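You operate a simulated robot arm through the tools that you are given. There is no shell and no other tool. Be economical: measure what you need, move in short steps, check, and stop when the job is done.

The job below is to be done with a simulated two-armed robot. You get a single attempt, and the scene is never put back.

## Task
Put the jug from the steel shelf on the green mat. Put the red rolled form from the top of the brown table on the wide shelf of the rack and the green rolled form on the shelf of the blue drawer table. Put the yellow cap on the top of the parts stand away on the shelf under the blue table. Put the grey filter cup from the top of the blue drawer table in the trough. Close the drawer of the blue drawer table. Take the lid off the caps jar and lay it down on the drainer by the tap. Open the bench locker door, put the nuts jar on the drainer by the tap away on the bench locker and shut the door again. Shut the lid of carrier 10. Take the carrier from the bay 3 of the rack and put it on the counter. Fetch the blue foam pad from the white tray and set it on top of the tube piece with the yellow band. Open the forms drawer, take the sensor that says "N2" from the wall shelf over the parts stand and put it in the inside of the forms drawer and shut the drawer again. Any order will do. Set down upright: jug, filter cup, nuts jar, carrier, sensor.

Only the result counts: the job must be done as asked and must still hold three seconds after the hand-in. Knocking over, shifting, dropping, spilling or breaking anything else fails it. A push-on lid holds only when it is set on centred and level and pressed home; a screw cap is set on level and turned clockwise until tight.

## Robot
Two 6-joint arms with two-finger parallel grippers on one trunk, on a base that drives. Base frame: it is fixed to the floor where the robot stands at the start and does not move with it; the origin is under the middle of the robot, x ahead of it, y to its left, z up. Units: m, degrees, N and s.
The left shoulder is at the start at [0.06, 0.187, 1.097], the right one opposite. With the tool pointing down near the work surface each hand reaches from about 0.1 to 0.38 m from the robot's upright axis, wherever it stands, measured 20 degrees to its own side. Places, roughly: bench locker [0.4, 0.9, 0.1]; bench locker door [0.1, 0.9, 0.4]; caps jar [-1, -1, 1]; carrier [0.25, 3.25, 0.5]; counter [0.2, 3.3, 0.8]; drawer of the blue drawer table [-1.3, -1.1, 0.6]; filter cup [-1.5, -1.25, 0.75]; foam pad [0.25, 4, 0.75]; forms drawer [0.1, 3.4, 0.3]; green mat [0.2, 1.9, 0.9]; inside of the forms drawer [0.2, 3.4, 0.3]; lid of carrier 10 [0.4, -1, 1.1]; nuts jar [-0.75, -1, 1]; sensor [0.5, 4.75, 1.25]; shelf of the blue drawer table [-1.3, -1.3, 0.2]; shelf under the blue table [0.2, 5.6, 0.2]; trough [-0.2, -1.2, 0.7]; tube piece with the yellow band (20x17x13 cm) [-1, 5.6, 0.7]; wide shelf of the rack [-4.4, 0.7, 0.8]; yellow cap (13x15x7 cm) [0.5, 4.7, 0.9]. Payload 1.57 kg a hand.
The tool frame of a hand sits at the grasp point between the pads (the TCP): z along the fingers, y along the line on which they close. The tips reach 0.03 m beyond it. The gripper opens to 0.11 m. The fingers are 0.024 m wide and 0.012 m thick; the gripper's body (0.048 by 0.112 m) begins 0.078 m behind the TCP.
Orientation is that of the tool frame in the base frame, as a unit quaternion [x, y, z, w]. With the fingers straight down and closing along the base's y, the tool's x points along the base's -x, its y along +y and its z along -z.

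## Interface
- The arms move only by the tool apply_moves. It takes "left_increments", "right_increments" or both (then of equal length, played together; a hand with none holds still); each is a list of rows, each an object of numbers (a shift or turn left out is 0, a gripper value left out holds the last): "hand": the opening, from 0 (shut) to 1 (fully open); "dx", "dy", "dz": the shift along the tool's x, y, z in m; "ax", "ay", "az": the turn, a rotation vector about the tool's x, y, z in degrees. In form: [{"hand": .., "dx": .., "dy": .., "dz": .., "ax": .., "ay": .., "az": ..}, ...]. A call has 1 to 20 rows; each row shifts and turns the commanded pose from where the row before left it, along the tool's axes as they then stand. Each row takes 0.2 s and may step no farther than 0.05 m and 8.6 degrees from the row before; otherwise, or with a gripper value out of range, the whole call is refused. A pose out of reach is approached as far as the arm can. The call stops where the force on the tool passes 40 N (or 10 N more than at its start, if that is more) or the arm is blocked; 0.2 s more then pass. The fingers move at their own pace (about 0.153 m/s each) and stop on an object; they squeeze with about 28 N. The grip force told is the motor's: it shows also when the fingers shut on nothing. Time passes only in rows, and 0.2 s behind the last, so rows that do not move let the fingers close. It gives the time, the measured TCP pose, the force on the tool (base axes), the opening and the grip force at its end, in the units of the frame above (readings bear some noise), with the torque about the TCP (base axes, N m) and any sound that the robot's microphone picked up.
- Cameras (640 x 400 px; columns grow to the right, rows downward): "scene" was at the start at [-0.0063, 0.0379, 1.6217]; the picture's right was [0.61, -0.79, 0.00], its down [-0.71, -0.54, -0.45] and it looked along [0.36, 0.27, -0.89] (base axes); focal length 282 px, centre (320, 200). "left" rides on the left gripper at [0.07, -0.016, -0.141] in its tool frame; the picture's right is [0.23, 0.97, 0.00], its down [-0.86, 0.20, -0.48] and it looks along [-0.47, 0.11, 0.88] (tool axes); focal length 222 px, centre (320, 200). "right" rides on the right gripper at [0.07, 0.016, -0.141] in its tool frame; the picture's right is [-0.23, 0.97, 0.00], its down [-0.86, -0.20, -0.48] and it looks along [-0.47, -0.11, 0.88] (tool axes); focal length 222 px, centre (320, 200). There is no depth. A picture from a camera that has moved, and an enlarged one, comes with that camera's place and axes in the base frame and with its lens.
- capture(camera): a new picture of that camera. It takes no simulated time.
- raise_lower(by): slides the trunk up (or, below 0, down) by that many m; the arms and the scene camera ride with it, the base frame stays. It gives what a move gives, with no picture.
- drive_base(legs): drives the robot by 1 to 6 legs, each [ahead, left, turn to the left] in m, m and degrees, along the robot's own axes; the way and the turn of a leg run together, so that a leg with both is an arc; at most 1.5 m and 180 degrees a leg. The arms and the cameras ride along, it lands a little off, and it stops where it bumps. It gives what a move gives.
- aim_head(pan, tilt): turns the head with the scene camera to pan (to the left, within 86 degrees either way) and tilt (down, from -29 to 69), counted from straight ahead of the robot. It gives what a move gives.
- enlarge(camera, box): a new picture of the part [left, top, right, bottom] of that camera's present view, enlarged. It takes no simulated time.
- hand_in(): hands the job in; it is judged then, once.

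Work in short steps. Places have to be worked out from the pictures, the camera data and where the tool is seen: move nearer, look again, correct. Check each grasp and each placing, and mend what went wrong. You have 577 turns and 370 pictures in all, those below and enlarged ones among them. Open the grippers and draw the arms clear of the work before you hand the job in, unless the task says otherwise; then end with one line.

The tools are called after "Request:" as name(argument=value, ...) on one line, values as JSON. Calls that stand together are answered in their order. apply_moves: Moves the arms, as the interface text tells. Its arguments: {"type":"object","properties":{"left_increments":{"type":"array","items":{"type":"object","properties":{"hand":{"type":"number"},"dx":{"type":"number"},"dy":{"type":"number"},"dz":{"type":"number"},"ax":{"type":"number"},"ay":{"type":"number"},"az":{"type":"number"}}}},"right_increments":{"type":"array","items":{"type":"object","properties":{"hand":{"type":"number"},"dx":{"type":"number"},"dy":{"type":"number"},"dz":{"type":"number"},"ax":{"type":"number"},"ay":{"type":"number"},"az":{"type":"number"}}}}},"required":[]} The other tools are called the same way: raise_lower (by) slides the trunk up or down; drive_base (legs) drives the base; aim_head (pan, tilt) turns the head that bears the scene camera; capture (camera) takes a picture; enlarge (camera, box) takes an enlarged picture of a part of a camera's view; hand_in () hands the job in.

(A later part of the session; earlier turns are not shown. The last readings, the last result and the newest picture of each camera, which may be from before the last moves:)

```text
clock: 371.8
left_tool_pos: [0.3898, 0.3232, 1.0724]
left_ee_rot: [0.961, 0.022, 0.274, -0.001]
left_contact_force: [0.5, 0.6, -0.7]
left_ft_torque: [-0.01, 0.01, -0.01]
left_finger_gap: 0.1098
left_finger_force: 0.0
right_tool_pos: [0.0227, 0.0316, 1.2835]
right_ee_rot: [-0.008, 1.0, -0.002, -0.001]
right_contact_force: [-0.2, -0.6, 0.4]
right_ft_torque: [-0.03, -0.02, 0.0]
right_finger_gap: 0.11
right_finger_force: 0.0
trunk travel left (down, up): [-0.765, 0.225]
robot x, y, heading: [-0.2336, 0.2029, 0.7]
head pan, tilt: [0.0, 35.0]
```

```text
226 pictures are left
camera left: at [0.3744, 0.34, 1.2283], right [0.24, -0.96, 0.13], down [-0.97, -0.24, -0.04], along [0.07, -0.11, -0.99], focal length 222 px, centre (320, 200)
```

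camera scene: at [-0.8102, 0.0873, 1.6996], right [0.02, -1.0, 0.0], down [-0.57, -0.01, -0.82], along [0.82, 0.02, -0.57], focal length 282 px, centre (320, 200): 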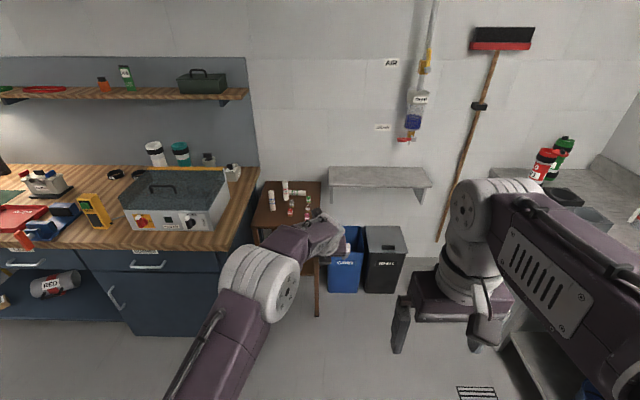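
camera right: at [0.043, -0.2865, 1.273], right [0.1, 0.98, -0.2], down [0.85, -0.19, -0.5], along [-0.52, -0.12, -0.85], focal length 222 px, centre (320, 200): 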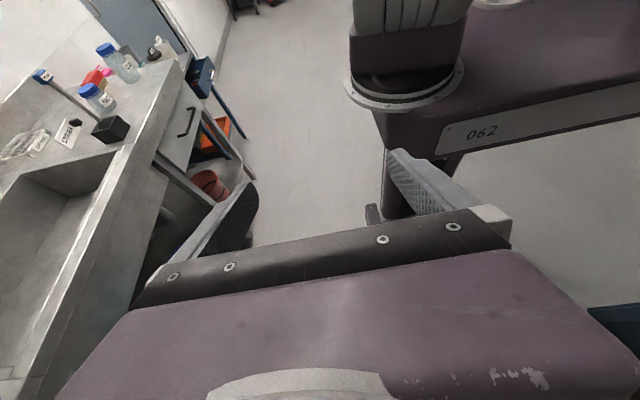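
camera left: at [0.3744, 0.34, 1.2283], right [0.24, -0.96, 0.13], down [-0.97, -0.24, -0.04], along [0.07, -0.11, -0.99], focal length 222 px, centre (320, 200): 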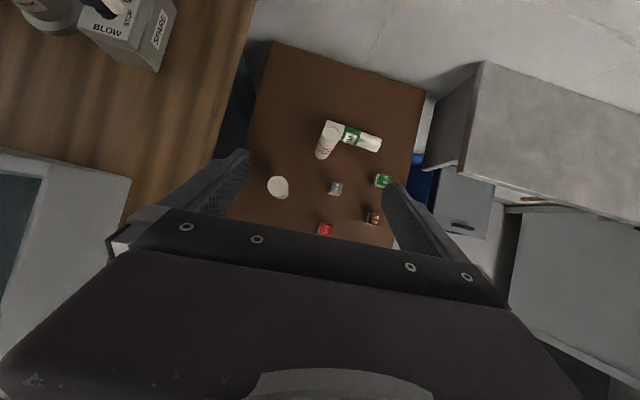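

Red roll stands at ≈(0.512,0.308). Move over it with a 0.066 opening and lower.

Request:
drive_base(legs=[[0.113, -0.014, -0.7]])

Request:
apply_moves(left_increments=[{"hand": 0.65}, {"hand": 0.65}])

Request:
raise_lower(by=-0.14)

Request:
capture(camera="left")

```text
clock: 373.1
left_tool_pos: [0.506, 0.3011, 1.0725]
left_ee_rot: [0.961, 0.016, 0.275, 0.0]
left_contact_force: [0.8, 0.3, 0.8]
left_ft_torque: [-0.02, 0.01, -0.01]
left_finger_gap: 0.1101
left_finger_force: 0.0
right_tool_pos: [0.1357, 0.0149, 1.2846]
right_ee_rot: [-0.002, 1.0, -0.001, 0.0]
right_contact_force: [-0.6, 0.3, 0.0]
right_ft_torque: [0.01, -0.01, -0.01]
right_finger_gap: 0.1102
right_finger_force: 0.1
trunk travel left (down, up): [-0.765, 0.225]
robot x, y, heading: [-0.1226, 0.196, 0.1]
head pan, tilt: [0.0, 35.0]
```

```text
clock: 373.7
left_tool_pos: [0.5074, 0.3017, 1.0703]
left_ee_rot: [0.961, 0.016, 0.275, 0.0]
left_contact_force: [-0.4, 0.2, 0.0]
left_ft_torque: [0.01, 0.02, 0.0]
left_finger_gap: 0.0715
left_finger_force: 0.0
right_tool_pos: [0.1366, 0.0151, 1.2832]
right_ee_rot: [-0.002, 1.0, -0.001, 0.0]
right_contact_force: [-1.0, 1.3, -0.7]
right_ft_torque: [-0.02, -0.01, 0.01]
right_finger_gap: 0.1098
right_finger_force: 0.1
trunk travel left (down, up): [-0.765, 0.225]
robot x, y, heading: [-0.1209, 0.188, 0.2]
head pan, tilt: [0.0, 35.0]
```

```text
clock: 375.3
left_tool_pos: [0.507, 0.3022, 0.9307]
left_ee_rot: [0.962, 0.016, 0.274, 0.0]
left_contact_force: [0.7, 0.0, -0.8]
left_ft_torque: [-0.02, 0.02, 0.0]
left_finger_gap: 0.0715
left_finger_force: 0.0
right_tool_pos: [0.1367, 0.0142, 1.1447]
right_ee_rot: [-0.002, 1.0, -0.002, -0.001]
right_contact_force: [0.9, 0.1, 0.4]
right_ft_torque: [-0.03, -0.01, 0.01]
right_finger_gap: 0.1098
right_finger_force: 0.0
trunk travel left (down, up): [-0.625, 0.365]
robot x, y, heading: [-0.1211, 0.1886, -0.1]
head pan, tilt: [0.0, 35.0]
```

```text
225 pictures are left
camera left: at [0.492, 0.3191, 1.088], right [0.22, -0.97, 0.13], down [-0.97, -0.23, -0.04], along [0.07, -0.12, -0.99], focal length 222 px, centre (320, 200)
```

left: 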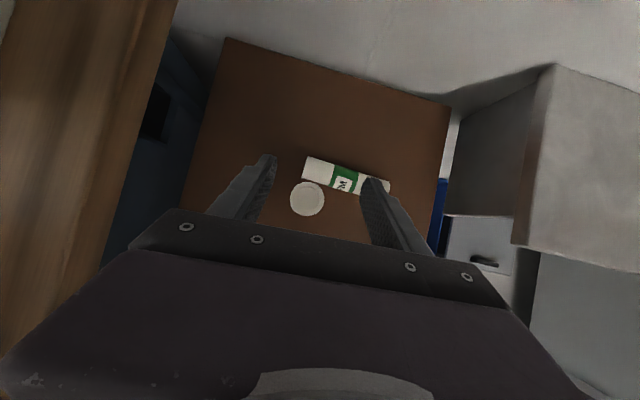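

Red top centre at (0.504,0.3065). Correct by 1 cm back, 4 mm left; lower 0.06 and grip.

Request:
apply_moves(left_increments=[{"dx": -0.0085, "dz": -0.0053, "dy": -0.004}, {}])

Request:
raise_lower(by=-0.06)

Request:
capture(camera="left")

```text
clock: 375.9
left_tool_pos: [0.4979, 0.3055, 0.9309]
left_ee_rot: [0.962, 0.017, 0.274, -0.001]
left_contact_force: [-0.3, -0.1, 0.3]
left_ft_torque: [-0.02, -0.04, 0.0]
left_finger_gap: 0.0718
left_finger_force: 0.1
right_tool_pos: [0.1371, 0.0139, 1.1442]
right_ee_rot: [-0.001, 1.0, -0.002, 0.0]
right_contact_force: [-0.4, 0.2, -0.4]
right_ft_torque: [-0.02, 0.0, 0.03]
right_finger_gap: 0.1101
right_finger_force: 0.1
trunk travel left (down, up): [-0.625, 0.365]
robot x, y, heading: [-0.1212, 0.1873, 0.4]
head pan, tilt: [0.0, 35.0]
```

```text
clock: 376.9
left_tool_pos: [0.4976, 0.3043, 0.872]
left_ee_rot: [0.961, 0.016, 0.275, 0.0]
left_contact_force: [-0.9, 0.2, -0.1]
left_ft_torque: [-0.01, 0.0, 0.0]
left_finger_gap: 0.0714
left_finger_force: 0.0
right_tool_pos: [0.1363, 0.0127, 1.0842]
right_ee_rot: [-0.002, 1.0, -0.002, -0.001]
right_contact_force: [0.3, 0.5, 0.6]
right_ft_torque: [0.0, 0.0, -0.03]
right_finger_gap: 0.1099
right_finger_force: 0.2
trunk travel left (down, up): [-0.565, 0.425]
robot x, y, heading: [-0.1209, 0.1911, -0.0]
head pan, tilt: [0.0, 35.0]
```

```text
224 pictures are left
camera left: at [0.4819, 0.3221, 1.0279], right [0.22, -0.97, 0.13], down [-0.97, -0.23, -0.04], along [0.07, -0.12, -0.99], focal length 222 px, centre (320, 200)
```

left: 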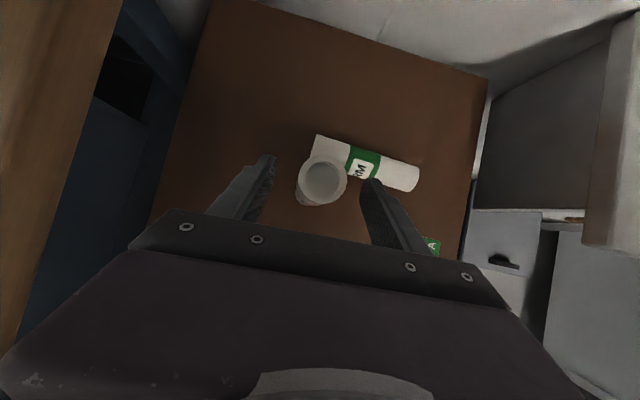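

Request:
apply_moves(left_increments=[{"hand": 0.45}, {"hand": 0.3}, {"hand": 0.15}, {"hand": 0.1}, {"hand": 0.1}])

Request:
raise_lower(by=0.15)

Request:
capture(camera="left")

```text
clock: 378.1
left_tool_pos: [0.4985, 0.3054, 0.8716]
left_ee_rot: [0.962, 0.015, 0.274, 0.0]
left_contact_force: [-0.1, -1.0, -0.6]
left_ft_torque: [-0.03, -0.01, 0.02]
left_finger_gap: 0.0278
left_finger_force: 28.3
right_tool_pos: [0.1356, 0.0136, 1.0829]
right_ee_rot: [-0.002, 1.0, -0.002, -0.001]
right_contact_force: [-0.3, -0.6, 1.1]
right_ft_torque: [0.03, 0.0, 0.01]
right_finger_gap: 0.1099
right_finger_force: 0.1
trunk travel left (down, up): [-0.565, 0.425]
robot x, y, heading: [-0.1214, 0.1932, 0.1]
head pan, tilt: [0.0, 35.0]
```

```text
clock: 379.9
left_tool_pos: [0.4979, 0.3043, 1.0208]
left_ee_rot: [0.961, 0.016, 0.275, 0.0]
left_contact_force: [0.1, 0.1, -1.2]
left_ft_torque: [0.01, 0.03, 0.0]
left_finger_gap: 0.0279
left_finger_force: 28.0
right_tool_pos: [0.1374, 0.0151, 1.2331]
right_ee_rot: [-0.001, 1.0, -0.002, -0.001]
right_contact_force: [-0.8, 0.2, 0.2]
right_ft_torque: [0.02, -0.03, 0.01]
right_finger_gap: 0.1101
right_finger_force: 0.0
trunk travel left (down, up): [-0.715, 0.275]
robot x, y, heading: [-0.1222, 0.1967, -0.0]
head pan, tilt: [0.0, 35.0]
```

```text
223 pictures are left
camera left: at [0.4821, 0.3221, 1.1776], right [0.22, -0.97, 0.13], down [-0.97, -0.23, -0.04], along [0.07, -0.12, -0.99], focal length 222 px, centre (320, 200)
```

left: 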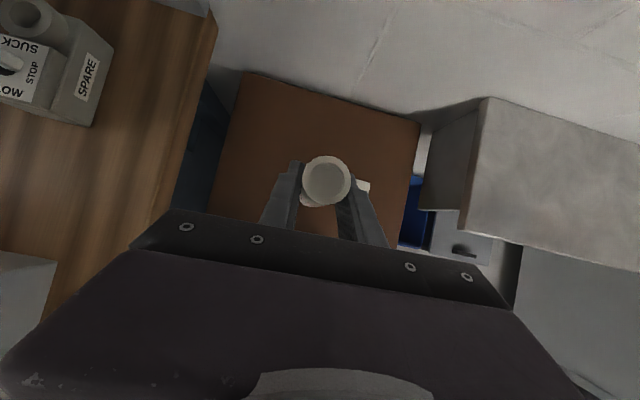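

Red roll held. Reverse into the open, turn around, and head for the rack.

Request:
drive_base(legs=[[-0.85, 0, 0], [0, -0.35, 0], [0, 0, 178]])

Request:
aim_head(pan=0, tilt=15)

Request:
capture(camera="scene")

```text
clock: 390.9
left_tool_pos: [-1.3657, 0.3246, 1.0226]
left_ee_rot: [0.473, 0.836, 0.142, -0.24]
left_contact_force: [1.0, -0.7, -0.4]
left_ft_torque: [0.01, 0.02, 0.03]
left_finger_gap: 0.0276
left_finger_force: 27.7
right_tool_pos: [-0.9443, 0.1536, 1.2324]
right_ee_rot: [0.868, -0.496, 0.0, 0.0]
right_contact_force: [0.5, 0.8, 0.0]
right_ft_torque: [-0.02, 0.0, 0.02]
right_finger_gap: 0.1098
right_finger_force: 0.0
trunk travel left (down, up): [-0.715, 0.275]
robot x, y, heading: [-0.9666, -0.1604, 120.4]
head pan, tilt: [0.0, 35.0]
stopped in leg 3: the force on the tool passed its limit (the readings are from after the stop); the commanded pose is now the measured one
```

```text
clock: 391.7
left_tool_pos: [-1.3674, 0.3239, 1.0229]
left_ee_rot: [0.474, 0.836, 0.143, -0.239]
left_contact_force: [0.0, 0.6, -0.1]
left_ft_torque: [0.0, -0.02, -0.03]
left_finger_gap: 0.0279
left_finger_force: 27.9
right_tool_pos: [-0.9435, 0.152, 1.2332]
right_ee_rot: [0.868, -0.497, 0.001, 0.0]
right_contact_force: [-0.7, 0.1, 0.2]
right_ft_torque: [0.03, -0.02, 0.01]
right_finger_gap: 0.11
right_finger_force: 0.1
trunk travel left (down, up): [-0.715, 0.275]
robot x, y, heading: [-0.9677, -0.1588, 120.4]
head pan, tilt: [0.0, 15.0]
```

```text
222 pictures are left
camera scene: at [-0.9819, -0.1318, 1.6815], right [0.86, 0.5, 0.0], down [0.13, -0.22, -0.97], along [-0.49, 0.83, -0.26], focal length 282 px, centre (320, 200)
```

scene: 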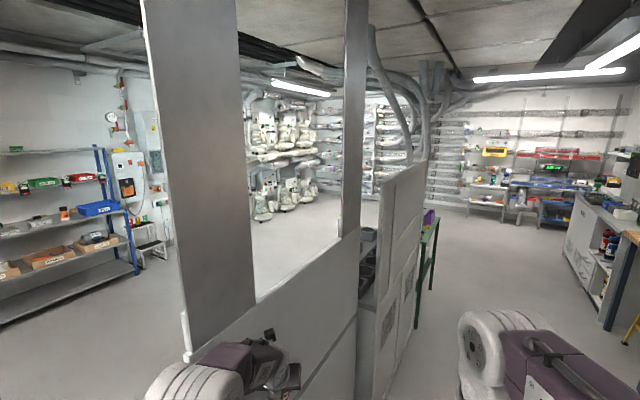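

The hand bumped the fixed half-wall at x≈-1.35. I turn back and instead reverse through the gap at y≈-0.38, then turn in the open.

Request:
drive_base(legs=[[0, 0, -60], [0, 0, -60.4]])

Request:
capture(camera="left")

Request:
aim_head(pan=0, tilt=30)

Request:
capture(camera="scene")

```text
clock: 397.4
left_tool_pos: [-0.349, -0.0626, 1.0224]
left_ee_rot: [0.96, 0.004, 0.279, 0.005]
left_contact_force: [0.0, 0.7, -0.2]
left_ft_torque: [-0.03, -0.01, -0.02]
left_finger_gap: 0.0276
left_finger_force: 28.0
right_tool_pos: [-0.7113, -0.3394, 1.2345]
right_ee_rot: [0.001, 1.0, -0.001, -0.001]
right_contact_force: [0.2, 0.2, 0.1]
right_ft_torque: [0.02, 0.0, 0.0]
right_finger_gap: 0.1099
right_finger_force: 0.1
trunk travel left (down, up): [-0.715, 0.275]
robot x, y, heading: [-0.9687, -0.1573, -0.2]
head pan, tilt: [0.0, 15.0]
```

```text
221 pictures are left
camera left: at [-0.3652, -0.0436, 1.1781], right [0.2, -0.97, 0.13], down [-0.98, -0.2, -0.05], along [0.08, -0.12, -0.99], focal length 222 px, centre (320, 200)
```

left: 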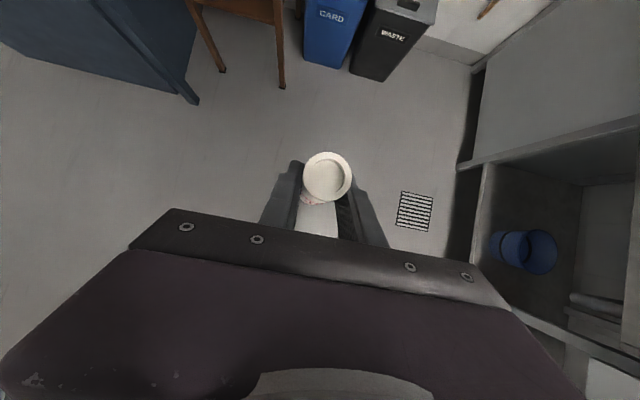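

```text
clock: 398.2
left_tool_pos: [-0.3485, -0.0622, 1.0225]
left_ee_rot: [0.96, 0.004, 0.279, 0.006]
left_contact_force: [-0.3, 0.4, 0.5]
left_ft_torque: [-0.02, 0.01, -0.01]
left_finger_gap: 0.0277
left_finger_force: 27.6
right_tool_pos: [-0.7118, -0.3397, 1.2341]
right_ee_rot: [0.001, 1.0, -0.001, 0.0]
right_contact_force: [-0.3, -0.5, -0.5]
right_ft_torque: [-0.02, 0.0, -0.03]
right_finger_gap: 0.1098
right_finger_force: 0.1
trunk travel left (down, up): [-0.715, 0.275]
robot x, y, heading: [-0.9686, -0.1564, -0.3]
head pan, tilt: [0.0, 30.0]
```

```text
220 pictures are left
camera scene: at [-0.9342, -0.1607, 1.6575], right [0.0, -1.0, 0.0], down [-0.5, 0.0, -0.87], along [0.87, 0.0, -0.5], focal length 282 px, centre (320, 200)
```

scene: 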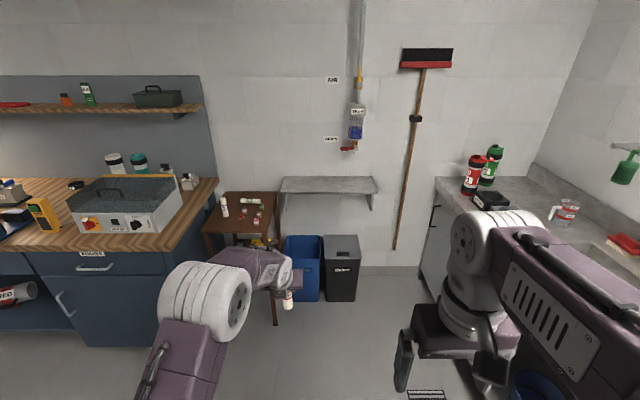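

Still held. Reverse through the gap in steps.

Request:
drive_base(legs=[[0, -0.2, 0], [-1.5, 0, 0], [-0.9, 0, 0]])

Request:
drive_base(legs=[[0, 0, 150]])

Request:
aim_head(pan=0, tilt=20)

Request:
capture(camera="scene")

```text
clock: 411.2
left_tool_pos: [-2.7567, -0.2774, 1.0224]
left_ee_rot: [0.96, 0.016, 0.279, 0.002]
left_contact_force: [0.3, 1.3, 0.2]
left_ft_torque: [0.01, 0.01, 0.01]
left_finger_gap: 0.0278
left_finger_force: 27.7
right_tool_pos: [-3.1115, -0.5638, 1.2335]
right_ee_rot: [-0.01, 1.0, -0.001, -0.001]
right_contact_force: [0.2, -0.9, -0.7]
right_ft_torque: [0.04, 0.0, 0.0]
right_finger_gap: 0.1098
right_finger_force: 0.1
trunk travel left (down, up): [-0.715, 0.275]
robot x, y, heading: [-3.3719, -0.3898, 1.1]
head pan, tilt: [0.0, 30.0]
```

```text
clock: 417.9
left_tool_pos: [-3.9728, -0.202, 1.0214]
left_ee_rot: [0.216, 0.936, 0.069, -0.269]
left_contact_force: [0.5, 0.0, 0.4]
left_ft_torque: [0.0, -0.03, 0.03]
left_finger_gap: 0.0278
left_finger_force: 28.2
right_tool_pos: [-3.524, -0.1152, 1.2346]
right_ee_rot: [0.973, -0.23, 0.002, 0.0]
right_contact_force: [0.1, 0.4, -0.4]
right_ft_torque: [0.0, -0.02, -0.03]
right_finger_gap: 0.1101
right_finger_force: 0.0
trunk travel left (down, up): [-0.715, 0.275]
robot x, y, heading: [-3.3717, -0.3882, 153.4]
head pan, tilt: [0.0, 30.0]
```

```text
clock: 418.6
left_tool_pos: [-3.9723, -0.2017, 1.0217]
left_ee_rot: [0.216, 0.936, 0.069, -0.269]
left_contact_force: [0.6, 0.1, 0.2]
left_ft_torque: [0.02, -0.03, 0.0]
left_finger_gap: 0.0278
left_finger_force: 28.0
right_tool_pos: [-3.5242, -0.1151, 1.233]
right_ee_rot: [0.973, -0.229, 0.001, -0.001]
right_contact_force: [0.5, 0.7, 0.7]
right_ft_torque: [-0.02, 0.02, 0.0]
right_finger_gap: 0.11
right_finger_force: 0.2
trunk travel left (down, up): [-0.715, 0.275]
robot x, y, heading: [-3.3696, -0.3919, 153.3]
head pan, tilt: [0.0, 20.0]
```

```text
219 pictures are left
camera scene: at [-3.3999, -0.376, 1.6734], right [0.45, 0.89, 0.0], down [0.31, -0.15, -0.94], along [-0.84, 0.42, -0.34], focal length 282 px, centre (320, 200)
```

scene: 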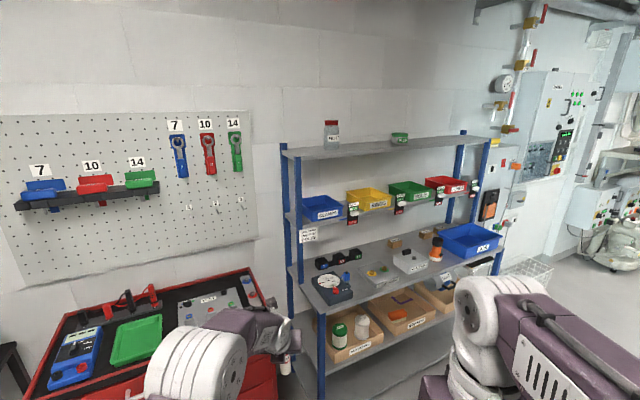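

Request:
enlarge(camera="scene", box=[270, 110, 520, 370])

```text
1.54 times, centred on (395, 240) of scene
camera zoom: at [-3.3999, -0.376, 1.6734], right [0.45, 0.89, 0.0], down [0.31, -0.15, -0.94], along [-0.84, 0.42, -0.34], focal length 434 px, centre (205, 138)
```

zoom: 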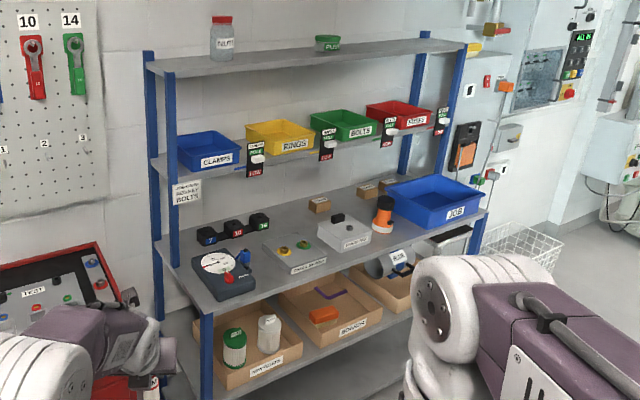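

The wide shelf (with the JOB bin) has a free spot at ≈(-4.505,0.84). Move sideways clear of the red chest, then face the rack squarely.

Request:
drive_base(legs=[[0, -1.1, 0], [0, 0, 26.7]])

Request:
aim_head(pan=0, tilt=25)

Request:
capture(camera="scene")

```text
clock: 425.7
left_tool_pos: [-3.4843, 0.5212, 1.0226]
left_ee_rot: [-0.005, 0.96, 0.006, -0.278]
left_contact_force: [0.6, 0.1, -0.7]
left_ft_torque: [0.01, 0.04, 0.06]
left_finger_gap: 0.0277
left_finger_force: 28.0
right_tool_pos: [-3.1221, 0.7988, 1.2333]
right_ee_rot: [1.0, 0.0, 0.0, 0.0]
right_contact_force: [-0.9, -1.4, -0.4]
right_ft_torque: [0.0, 0.0, 0.0]
right_finger_gap: 0.11
right_finger_force: 0.0
trunk travel left (down, up): [-0.715, 0.275]
robot x, y, heading: [-2.8632, 0.6179, 179.9]
head pan, tilt: [0.0, 20.0]
```

```text
clock: 426.4
left_tool_pos: [-3.4849, 0.5217, 1.0217]
left_ee_rot: [-0.003, 0.961, 0.006, -0.278]
left_contact_force: [-0.6, 0.1, 0.1]
left_ft_torque: [0.01, 0.02, 0.02]
left_finger_gap: 0.0279
left_finger_force: 28.3
right_tool_pos: [-3.1235, 0.7983, 1.2336]
right_ee_rot: [1.0, 0.0, 0.0, -0.001]
right_contact_force: [0.1, 0.1, 0.3]
right_ft_torque: [0.03, -0.03, 0.0]
right_finger_gap: 0.11
right_finger_force: 0.0
trunk travel left (down, up): [-0.715, 0.275]
robot x, y, heading: [-2.8621, 0.6166, 179.7]
head pan, tilt: [0.0, 25.0]
```

```text
217 pictures are left
camera scene: at [-2.8935, 0.6185, 1.6654], right [0.0, 1.0, 0.0], down [0.42, 0.0, -0.91], along [-0.91, 0.0, -0.42], focal length 282 px, centre (320, 200)
```

scene: 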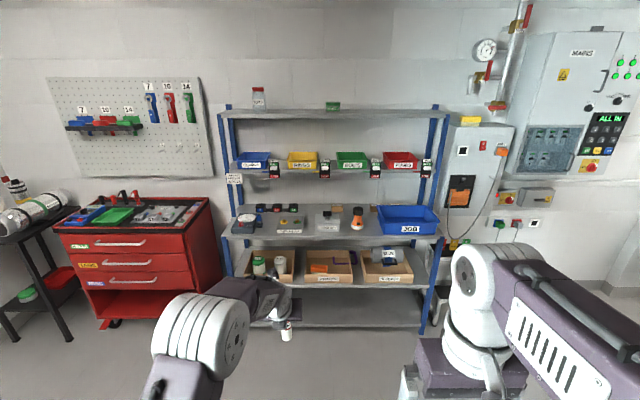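

Request:
enlarge(camera="scene", box=[225, 190, 445, 260])

```text
2.91 times, centred on (335, 225) of scene
camera zoom: at [-2.8935, 0.6185, 1.6654], right [0.0, 1.0, 0.0], down [0.42, 0.0, -0.91], along [-0.91, 0.0, -0.42], focal length 821 px, centre (276, 127)
```

zoom: 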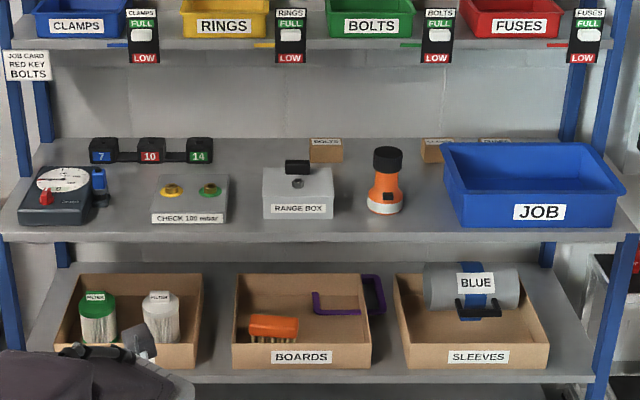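

A good spot: between the CHECK tray and RANGE BOX near the front edge, ≈(-4.31,0.558). Drive in.

Request:
drive_base(legs=[[0.5, -0.035, 0], [0.315, 0, 0]])

Request:
capture(camera="left")

Request:
aim_head(pan=10, tilt=45)

Request:
capture(camera="scene")

```text
clock: 431.1
left_tool_pos: [-4.3122, 0.5607, 1.0224]
left_ee_rot: [-0.002, 0.96, 0.007, -0.278]
left_contact_force: [-0.5, -0.5, -0.6]
left_ft_torque: [0.02, -0.01, 0.0]
left_finger_gap: 0.0281
left_finger_force: 27.7
right_tool_pos: [-3.9481, 0.8363, 1.2335]
right_ee_rot: [1.0, -0.001, 0.001, 0.0]
right_contact_force: [0.0, -0.1, 0.1]
right_ft_torque: [-0.04, -0.03, 0.0]
right_finger_gap: 0.11
right_finger_force: 0.1
trunk travel left (down, up): [-0.715, 0.275]
robot x, y, heading: [-3.69, 0.6561, 179.6]
head pan, tilt: [0.0, 25.0]
```

```text
215 pictures are left
camera left: at [-4.2947, 0.5418, 1.1786], right [-0.19, 0.97, 0.13], down [0.98, 0.2, -0.05], along [-0.08, 0.12, -0.99], focal length 222 px, centre (320, 200)
```

left: 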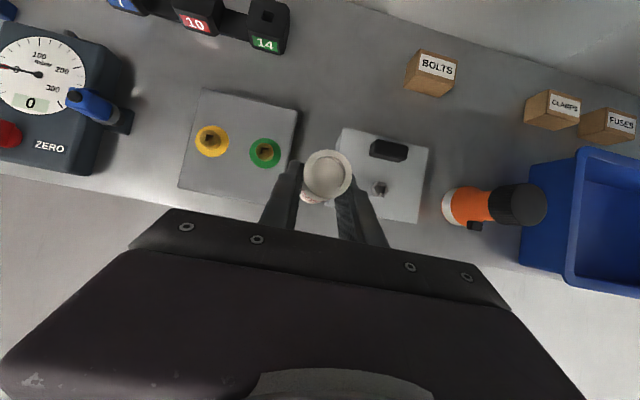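

```text
clock: 431.9
left_tool_pos: [-4.3127, 0.5606, 1.0215]
left_ee_rot: [-0.002, 0.96, 0.006, -0.279]
left_contact_force: [0.5, 0.5, -0.4]
left_ft_torque: [-0.06, 0.0, 0.02]
left_finger_gap: 0.0279
left_finger_force: 28.0
right_tool_pos: [-3.9489, 0.8367, 1.2336]
right_ee_rot: [1.0, -0.002, 0.002, 0.0]
right_contact_force: [-0.3, -0.4, -1.0]
right_ft_torque: [0.03, -0.04, -0.02]
right_finger_gap: 0.11
right_finger_force: 0.0
trunk travel left (down, up): [-0.715, 0.275]
robot x, y, heading: [-3.6915, 0.6561, 179.9]
head pan, tilt: [10.0, 45.0]
```

```text
214 pictures are left
camera scene: at [-3.7094, 0.6421, 1.6348], right [-0.17, 0.99, 0.0], down [0.7, 0.12, -0.71], along [-0.7, -0.12, -0.71], focal length 282 px, centre (320, 200)
```

scene: 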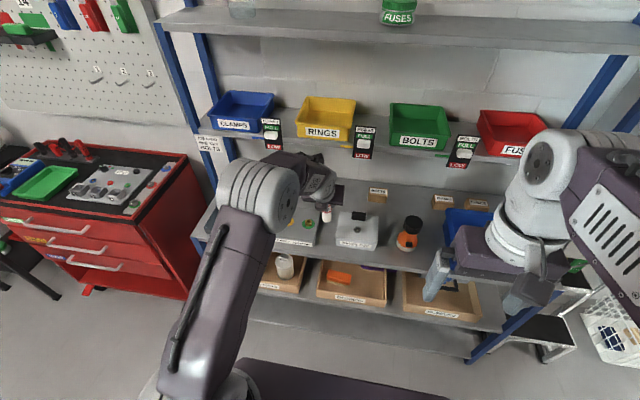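

The base will land midway in the gap (pixel ≈(304,199)). Lower.

Request:
raise_lower(by=-0.115)

Request:
capture(camera="left")

```text
clock: 433.4
left_tool_pos: [-4.3124, 0.5601, 0.9063]
left_ee_rot: [-0.003, 0.96, 0.006, -0.279]
left_contact_force: [-0.3, -0.4, 0.4]
left_ft_torque: [-0.04, 0.01, 0.0]
left_finger_gap: 0.0276
left_finger_force: 28.2
right_tool_pos: [-3.949, 0.8359, 1.1194]
right_ee_rot: [1.0, -0.002, 0.0, 0.0]
right_contact_force: [-0.5, -0.1, 0.2]
right_ft_torque: [0.01, 0.0, 0.01]
right_finger_gap: 0.1099
right_finger_force: 0.1
trunk travel left (down, up): [-0.6, 0.39]
robot x, y, heading: [-3.694, 0.6562, 179.9]
head pan, tilt: [10.0, 45.0]
```

```text
213 pictures are left
camera left: at [-4.2955, 0.5418, 1.0632], right [-0.19, 0.97, 0.13], down [0.98, 0.2, -0.05], along [-0.08, 0.12, -0.99], focal length 222 px, centre (320, 200)
```

left: 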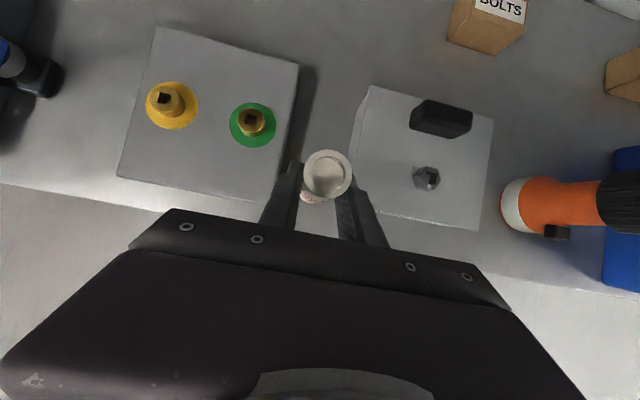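

Request:
apply_moves(left_increments=[{"dx": -0.0053, "dz": 0.0085}])

Request:
apply_moves(left_increments=[{"dx": -0.0027, "dz": 0.0042}])

Request:
apply_moves(left_increments=[{"dx": -0.0027, "dz": 0.0042}])

Request:
apply_moves(left_increments=[{"dx": -0.0027, "dz": 0.0042}])

```text
clock: 433.8
left_tool_pos: [-4.3127, 0.5597, 0.896]
left_ee_rot: [-0.003, 0.96, 0.006, -0.278]
left_contact_force: [0.2, 0.3, -0.7]
left_ft_torque: [0.03, 0.03, -0.02]
left_finger_gap: 0.0278
left_finger_force: 28.7
right_tool_pos: [-3.9491, 0.8365, 1.1194]
right_ee_rot: [1.0, -0.002, 0.002, -0.002]
right_contact_force: [0.9, 0.6, -0.4]
right_ft_torque: [0.0, 0.02, 0.02]
right_finger_gap: 0.1101
right_finger_force: 0.1
trunk travel left (down, up): [-0.6, 0.39]
robot x, y, heading: [-3.6905, 0.6545, 179.5]
head pan, tilt: [10.0, 45.0]
```

```text
clock: 434.2
left_tool_pos: [-4.312, 0.561, 0.8925]
left_ee_rot: [-0.003, 0.961, 0.006, -0.278]
left_contact_force: [0.2, -0.3, 0.1]
left_ft_torque: [0.02, 0.0, 0.01]
left_finger_gap: 0.0278
left_finger_force: 27.8
right_tool_pos: [-3.9497, 0.8362, 1.1188]
right_ee_rot: [1.0, -0.002, 0.0, 0.0]
right_contact_force: [0.1, 0.7, 0.8]
right_ft_torque: [-0.01, 0.0, -0.01]
right_finger_gap: 0.11
right_finger_force: 0.0
trunk travel left (down, up): [-0.6, 0.39]
robot x, y, heading: [-3.6917, 0.6561, 179.7]
head pan, tilt: [10.0, 45.0]
```

```text
clock: 434.6
left_tool_pos: [-4.311, 0.5603, 0.8904]
left_ee_rot: [-0.003, 0.96, 0.006, -0.281]
left_contact_force: [1.0, -0.4, 15.6]
left_ft_torque: [-0.19, -0.02, -0.01]
left_finger_gap: 0.0278
left_finger_force: 27.9
right_tool_pos: [-3.9476, 0.8355, 1.1195]
right_ee_rot: [1.0, -0.002, -0.001, 0.0]
right_contact_force: [0.1, 0.4, 0.2]
right_ft_torque: [0.01, -0.01, -0.02]
right_finger_gap: 0.1101
right_finger_force: 0.1
trunk travel left (down, up): [-0.6, 0.39]
robot x, y, heading: [-3.6917, 0.6565, 179.6]
head pan, tilt: [10.0, 45.0]
```

```text
clock: 435.0
left_tool_pos: [-4.3114, 0.5607, 0.886]
left_ee_rot: [-0.002, 0.96, 0.007, -0.282]
left_contact_force: [-0.9, -0.7, 22.3]
left_ft_torque: [-0.12, 0.16, 0.01]
left_finger_gap: 0.0285
left_finger_force: 28.1
right_tool_pos: [-3.9475, 0.8368, 1.1192]
right_ee_rot: [1.0, -0.001, -0.001, -0.001]
right_contact_force: [-0.7, -0.1, 0.2]
right_ft_torque: [0.02, -0.01, -0.04]
right_finger_gap: 0.1099
right_finger_force: 0.2
trunk travel left (down, up): [-0.6, 0.39]
robot x, y, heading: [-3.6934, 0.6544, 179.8]
head pan, tilt: [10.0, 45.0]
```

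Contact on the shelf. Relax slightly, open a little, and rise.

Request:
apply_moves(left_increments=[{"dx": 0.002, "dz": -0.003}, {"hand": 0.3}, {"hand": 0.35}, {"hand": 0.4}, {"hand": 0.45}])

Request:
raise_lower(by=0.14)

Request:
capture(camera="left")

```text
clock: 436.2
left_tool_pos: [-4.3116, 0.5594, 0.8853]
left_ee_rot: [-0.003, 0.961, 0.006, -0.278]
left_contact_force: [0.4, 0.3, -0.9]
left_ft_torque: [-0.02, -0.03, 0.01]
left_finger_gap: 0.0494
left_finger_force: 0.0
right_tool_pos: [-3.9493, 0.836, 1.1191]
right_ee_rot: [1.0, -0.002, 0.0, -0.001]
right_contact_force: [-0.2, 0.2, -0.2]
right_ft_torque: [-0.01, -0.02, -0.04]
right_finger_gap: 0.1099
right_finger_force: 0.1
trunk travel left (down, up): [-0.6, 0.39]
robot x, y, heading: [-3.691, 0.6598, 179.7]
head pan, tilt: [10.0, 45.0]
```

```text
clock: 437.8
left_tool_pos: [-4.3129, 0.5602, 1.0272]
left_ee_rot: [-0.002, 0.961, 0.006, -0.278]
left_contact_force: [-0.3, 1.0, 0.0]
left_ft_torque: [-0.01, 0.02, 0.01]
left_finger_gap: 0.0494
left_finger_force: 0.0
right_tool_pos: [-3.9489, 0.836, 1.2592]
right_ee_rot: [1.0, -0.001, 0.0, -0.001]
right_contact_force: [-0.7, -0.7, 0.2]
right_ft_torque: [-0.02, 0.0, 0.01]
right_finger_gap: 0.1099
right_finger_force: 0.1
trunk travel left (down, up): [-0.74, 0.25]
robot x, y, heading: [-3.6925, 0.655, 179.5]
head pan, tilt: [10.0, 45.0]
```

```text
212 pictures are left
camera left: at [-4.2953, 0.5415, 1.1818], right [-0.19, 0.97, 0.13], down [0.98, 0.2, -0.05], along [-0.08, 0.12, -0.99], focal length 222 px, centre (320, 200)
```

left: 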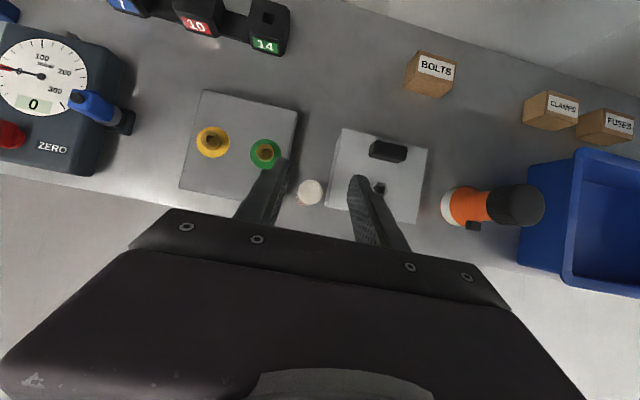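

Red roll stands on the wide shelf. Now return for the green roll.

Request:
drive_base(legs=[[-0.5, 0, 0], [0, 1.04, 0], [0, 0, -90], [0, 0, -90]])

Request:
drive_base(legs=[[1.4, 0, 0], [1.1, 0, 0]])

Request:
aim_head(pan=0, tilt=30)

Request:
capture(camera="scene")

```text
clock: 453.5
left_tool_pos: [-2.5675, -0.3166, 1.026]
left_ee_rot: [0.96, -0.021, 0.278, 0.013]
left_contact_force: [0.1, 0.1, -0.7]
left_ft_torque: [-0.03, 0.0, -0.02]
left_finger_gap: 0.0497
left_finger_force: 0.1
right_tool_pos: [-2.9437, -0.5737, 1.2587]
right_ee_rot: [0.028, 1.0, -0.001, 0.0]
right_contact_force: [0.3, -0.7, -0.4]
right_ft_torque: [-0.02, -0.01, 0.0]
right_finger_gap: 0.1103
right_finger_force: 0.1
trunk travel left (down, up): [-0.74, 0.25]
robot x, y, heading: [-3.1914, -0.3812, -3.4]
head pan, tilt: [10.0, 45.0]
```

```text
clock: 465.7
left_tool_pos: [-0.0796, -0.5157, 1.0257]
left_ee_rot: [0.96, -0.032, 0.278, 0.016]
left_contact_force: [-0.7, 0.9, -0.2]
left_ft_torque: [-0.02, 0.0, 0.0]
left_finger_gap: 0.0498
left_finger_force: 0.0
right_tool_pos: [-0.4613, -0.7651, 1.2589]
right_ee_rot: [0.038, 0.999, -0.001, 0.0]
right_contact_force: [0.1, 0.1, 0.6]
right_ft_torque: [-0.01, -0.02, 0.01]
right_finger_gap: 0.1102
right_finger_force: 0.1
trunk travel left (down, up): [-0.74, 0.25]
robot x, y, heading: [-0.7033, -0.5682, -4.5]
head pan, tilt: [10.0, 45.0]
```

```text
clock: 466.5
left_tool_pos: [-0.079, -0.5149, 1.0262]
left_ee_rot: [0.96, -0.033, 0.278, 0.016]
left_contact_force: [-0.8, 0.8, 0.0]
left_ft_torque: [0.0, 0.0, -0.01]
left_finger_gap: 0.0496
left_finger_force: 0.0
right_tool_pos: [-0.4594, -0.7645, 1.259]
right_ee_rot: [0.038, 0.999, -0.001, 0.0]
right_contact_force: [1.0, -0.3, 0.1]
right_ft_torque: [-0.03, -0.02, -0.02]
right_finger_gap: 0.1102
right_finger_force: 0.0
trunk travel left (down, up): [-0.74, 0.25]
robot x, y, heading: [-0.7026, -0.5693, -4.4]
head pan, tilt: [0.0, 30.0]
```

```text
211 pictures are left
camera scene: at [-0.6695, -0.5695, 1.6823], right [-0.08, -1.0, 0.0], down [-0.5, 0.04, -0.87], along [0.86, -0.07, -0.5], focal length 282 px, centre (320, 200)
```

scene: 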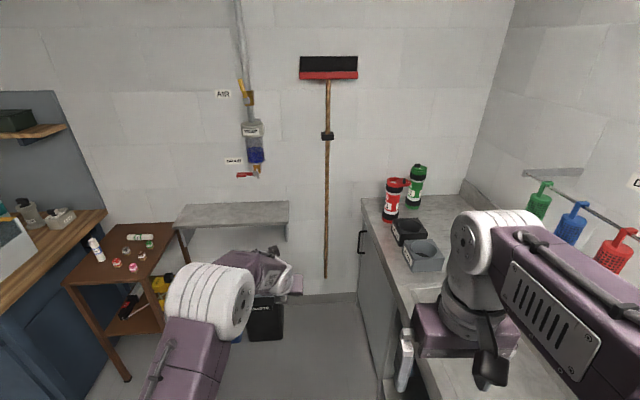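

I'm near carrier 10 now; zoom in on it before going for the green roll.

Request:
enlarge(camera="scene", box=[340, 140, 480, 290])

```text
2.67 times, centred on (410, 215) of scene
camera zoom: at [-0.6695, -0.5695, 1.6823], right [-0.08, -1.0, 0.0], down [-0.5, 0.04, -0.87], along [0.86, -0.07, -0.5], focal length 752 px, centre (80, 160)
```

zoom: 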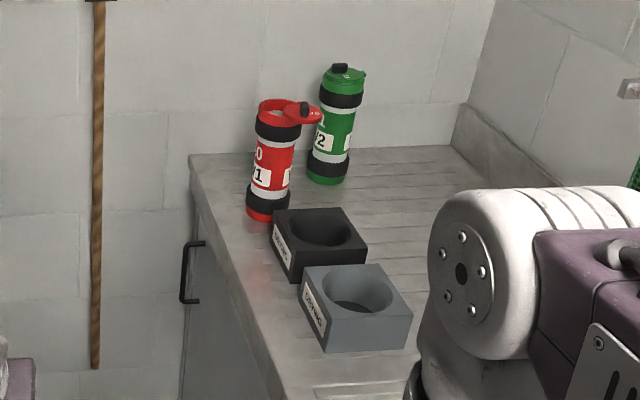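

The lid of carrier 10 is swung out sideways. I'll raise the hand, go to open floor, turn to face the sink counter (-y) and look closer.

Request:
raise_lower(by=0.18)

Request:
drive_base(legs=[[0.35, 0.4, 4.4], [0, 0, -90], [0, 0.4, 0]])

Request:
capture(camera="left")

Request:
aim_head(pan=25, tilt=35)

Request:
capture(camera="scene")

```text
clock: 468.5
left_tool_pos: [-0.0781, -0.5155, 1.2067]
left_ee_rot: [0.96, -0.033, 0.277, 0.016]
left_contact_force: [0.3, -0.8, -0.5]
left_ft_torque: [-0.03, 0.01, 0.01]
left_finger_gap: 0.0494
left_finger_force: 0.1
right_tool_pos: [-0.461, -0.7644, 1.4386]
right_ee_rot: [0.038, 0.999, -0.001, 0.0]
right_contact_force: [0.3, 0.2, 0.0]
right_ft_torque: [-0.01, 0.0, -0.02]
right_finger_gap: 0.1104
right_finger_force: 0.0
trunk travel left (down, up): [-0.92, 0.07]
robot x, y, heading: [-0.7073, -0.5694, -4.6]
head pan, tilt: [0.0, 30.0]
```

```text
clock: 477.5
left_tool_pos: [0.1208, -0.8216, 1.2062]
left_ee_rot: [-0.669, 0.689, -0.189, -0.203]
left_contact_force: [0.6, -0.2, -0.8]
left_ft_torque: [0.0, -0.04, 0.02]
left_finger_gap: 0.0494
left_finger_force: 0.2
right_tool_pos: [-0.1426, -0.451, 1.437]
right_ee_rot: [0.72, 0.694, 0.0, 0.0]
right_contact_force: [-0.3, -0.6, 0.1]
right_ft_torque: [0.02, -0.06, -0.01]
right_finger_gap: 0.1101
right_finger_force: 0.1
trunk travel left (down, up): [-0.92, 0.07]
robot x, y, heading: [0.049, -0.2021, -92.2]
head pan, tilt: [0.0, 30.0]
```

```text
209 pictures are left
camera left: at [0.1405, -0.8065, 1.3621], right [-0.98, -0.16, 0.13], down [-0.17, 0.98, -0.05], along [-0.12, -0.07, -0.99], focal length 222 px, centre (320, 200)
```

left: 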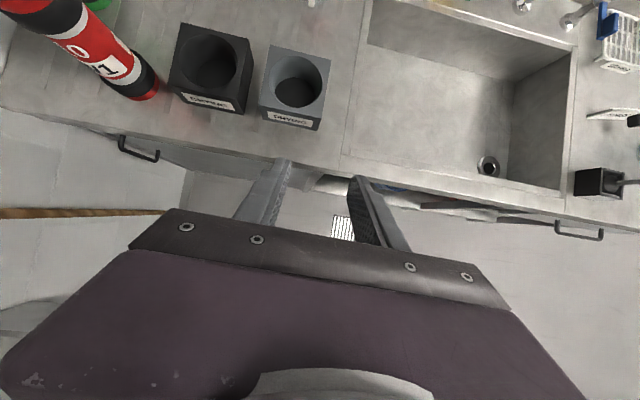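

```text
clock: 478.4
left_tool_pos: [0.1251, -0.8231, 1.2066]
left_ee_rot: [-0.67, 0.689, -0.189, -0.205]
left_contact_force: [0.5, 0.3, 0.2]
left_ft_torque: [-0.01, 0.01, 0.0]
left_finger_gap: 0.0495
left_finger_force: 0.0
right_tool_pos: [-0.1378, -0.4506, 1.4396]
right_ee_rot: [0.72, 0.694, -0.001, -0.001]
right_contact_force: [-0.8, -0.2, 0.6]
right_ft_torque: [0.03, 0.03, 0.01]
right_finger_gap: 0.11
right_finger_force: 0.1
trunk travel left (down, up): [-0.92, 0.07]
robot x, y, heading: [0.0503, -0.2052, -92.2]
head pan, tilt: [25.0, 35.0]
```

```text
208 pictures are left
camera scene: at [0.0899, -0.2218, 1.8546], right [-0.92, -0.39, 0.0], down [-0.22, 0.53, -0.82], along [0.32, -0.76, -0.57], focal length 282 px, centre (320, 200)
```

scene: 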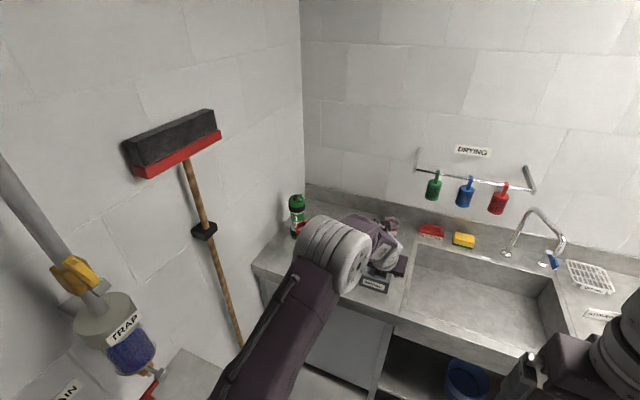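

Turn to about -65° and edge forward so the left hand comes near carrier 10.

Request:
drive_base(legs=[[0, 0, 27], [0.1, 0, 0]])

Request:
capture(camera="left")

Request:
aim_head(pan=-15, tilt=40)

Request:
capture(camera="scene")

```text
clock: 480.9
left_tool_pos: [0.4353, -0.805, 1.2098]
left_ee_rot: [0.811, -0.514, 0.233, 0.156]
left_contact_force: [0.2, 0.2, 0.0]
left_ft_torque: [-0.02, -0.01, 0.02]
left_finger_gap: 0.0495
left_finger_force: 0.1
right_tool_pos: [0.0322, -0.5932, 1.4406]
right_ee_rot: [0.54, 0.842, -0.002, 0.001]
right_contact_force: [-0.6, 0.8, -0.1]
right_ft_torque: [-0.05, 0.01, -0.02]
right_finger_gap: 0.11
right_finger_force: 0.0
trunk travel left (down, up): [-0.92, 0.07]
robot x, y, heading: [0.0924, -0.2892, -65.3]
head pan, tilt: [25.0, 35.0]
```

```text
207 pictures are left
camera left: at [0.4449, -0.782, 1.3654], right [-0.8, -0.58, 0.14], down [-0.59, 0.8, -0.06], along [-0.08, -0.12, -0.99], focal length 222 px, centre (320, 200)
```

left: 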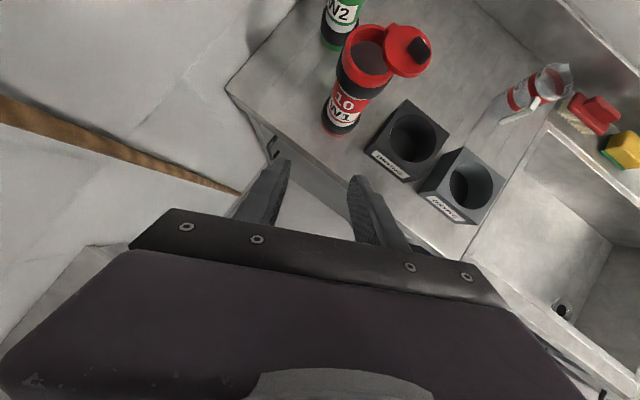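

```text
clock: 481.9
left_tool_pos: [0.437, -0.8111, 1.2052]
left_ee_rot: [0.811, -0.515, 0.231, 0.155]
left_contact_force: [0.3, 0.9, -1.1]
left_ft_torque: [0.04, 0.0, 0.02]
left_finger_gap: 0.0496
left_finger_force: 0.0
right_tool_pos: [0.034, -0.5991, 1.4394]
right_ee_rot: [0.54, 0.842, -0.001, 0.0]
right_contact_force: [-0.3, -0.4, 0.3]
right_ft_torque: [-0.02, -0.01, -0.01]
right_finger_gap: 0.11
right_finger_force: 0.2
trunk travel left (down, up): [-0.92, 0.07]
robot x, y, heading: [0.0914, -0.292, -65.3]
head pan, tilt: [-15.0, 40.0]
```

```text
206 pictures are left
camera scene: at [0.0827, -0.3196, 1.847], right [-0.99, -0.17, 0.0], down [-0.11, 0.63, -0.77], along [0.13, -0.76, -0.64], focal length 282 px, centre (320, 200)
```

scene: 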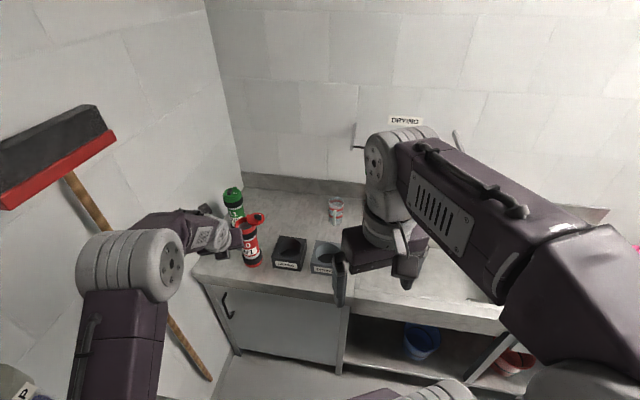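

Request:
enlarge(camera="left", box=[300, 0, 460, 140])

Request:
enlarge(camera="scene", box=[210, 180, 310, 280])

```text
2.86 times, centred on (380, 70) of left
camera zoom: at [0.448, -0.7884, 1.3619], right [-0.8, -0.58, 0.13], down [-0.6, 0.8, -0.05], along [-0.08, -0.12, -0.99], focal length 635 px, centre (149, 571)
```

zoom: 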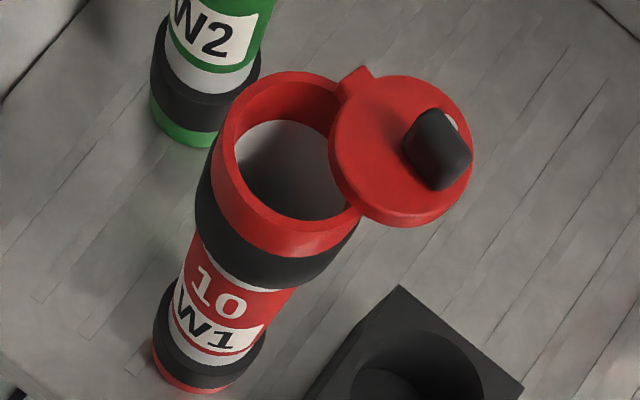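

```text
4.00 times, centred on (260, 230) of scene
camera zoom: at [0.0827, -0.3196, 1.847], right [-0.99, -0.17, 0.0], down [-0.11, 0.63, -0.77], along [0.13, -0.76, -0.64], focal length 1129 px, centre (560, 80)
```

zoom: 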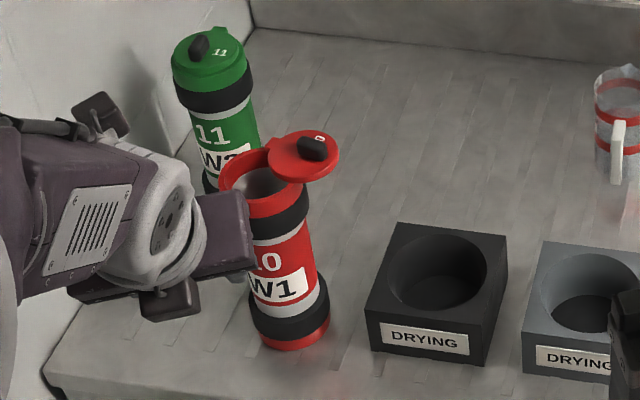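

The lid swivels about a tab: knob at (0.437,-1.034,≈1.12), pivot ≈(0.482,-1.045); it must swing ~87° toward +y then +x. I'll use the closed left fingers as a peg, steeper, and come closer.

Request:
apply_moves(left_increments=[{"hand": 0}, {"ay": -8}, {"ay": -8}, {}])

Request:
drive_base(legs=[[0.2, -0.065, 0]])

Request:
capture(camera="left")

```text
clock: 482.9
left_tool_pos: [0.4375, -0.8127, 1.2072]
left_ee_rot: [0.835, -0.531, 0.115, 0.081]
left_contact_force: [0.0, 0.4, 0.1]
left_ft_torque: [0.02, 0.01, -0.02]
left_finger_gap: 0.0
left_finger_force: 21.5
right_tool_pos: [0.0335, -0.5991, 1.4383]
right_ee_rot: [0.54, 0.842, -0.001, 0.0]
right_contact_force: [-0.4, 0.8, 0.5]
right_ft_torque: [0.01, 0.01, 0.02]
right_finger_gap: 0.1098
right_finger_force: 0.0
trunk travel left (down, up): [-0.92, 0.07]
robot x, y, heading: [0.0895, -0.2869, -65.3]
head pan, tilt: [-15.0, 40.0]
```

```text
clock: 484.6
left_tool_pos: [0.4618, -1.0197, 1.2083]
left_ee_rot: [0.835, -0.532, 0.118, 0.082]
left_contact_force: [-0.7, 1.2, 0.5]
left_ft_torque: [-0.01, -0.02, 0.01]
left_finger_gap: 0.0
left_finger_force: 22.3
right_tool_pos: [0.058, -0.8032, 1.4398]
right_ee_rot: [0.54, 0.842, -0.002, 0.001]
right_contact_force: [-0.2, 0.4, 0.3]
right_ft_torque: [-0.05, 0.0, 0.02]
right_finger_gap: 0.1102
right_finger_force: 0.0
trunk travel left (down, up): [-0.92, 0.07]
robot x, y, heading: [0.1163, -0.5039, -65.3]
head pan, tilt: [-15.0, 40.0]
```

```text
203 pictures are left
camera left: at [0.4897, -1.0352, 1.3628], right [-0.79, -0.61, 0.08], down [-0.58, 0.78, 0.22], along [-0.19, 0.13, -0.97], focal length 222 px, centre (320, 200)
```

left: 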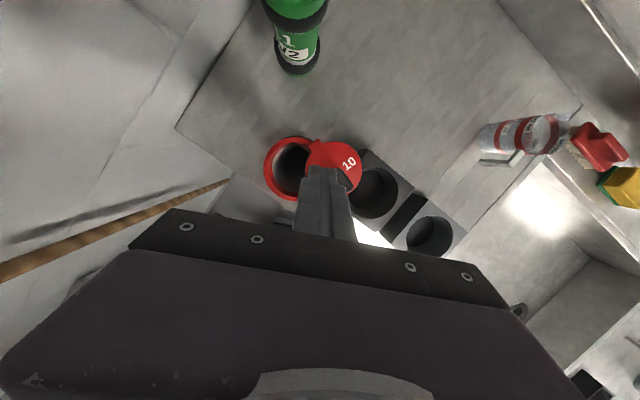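

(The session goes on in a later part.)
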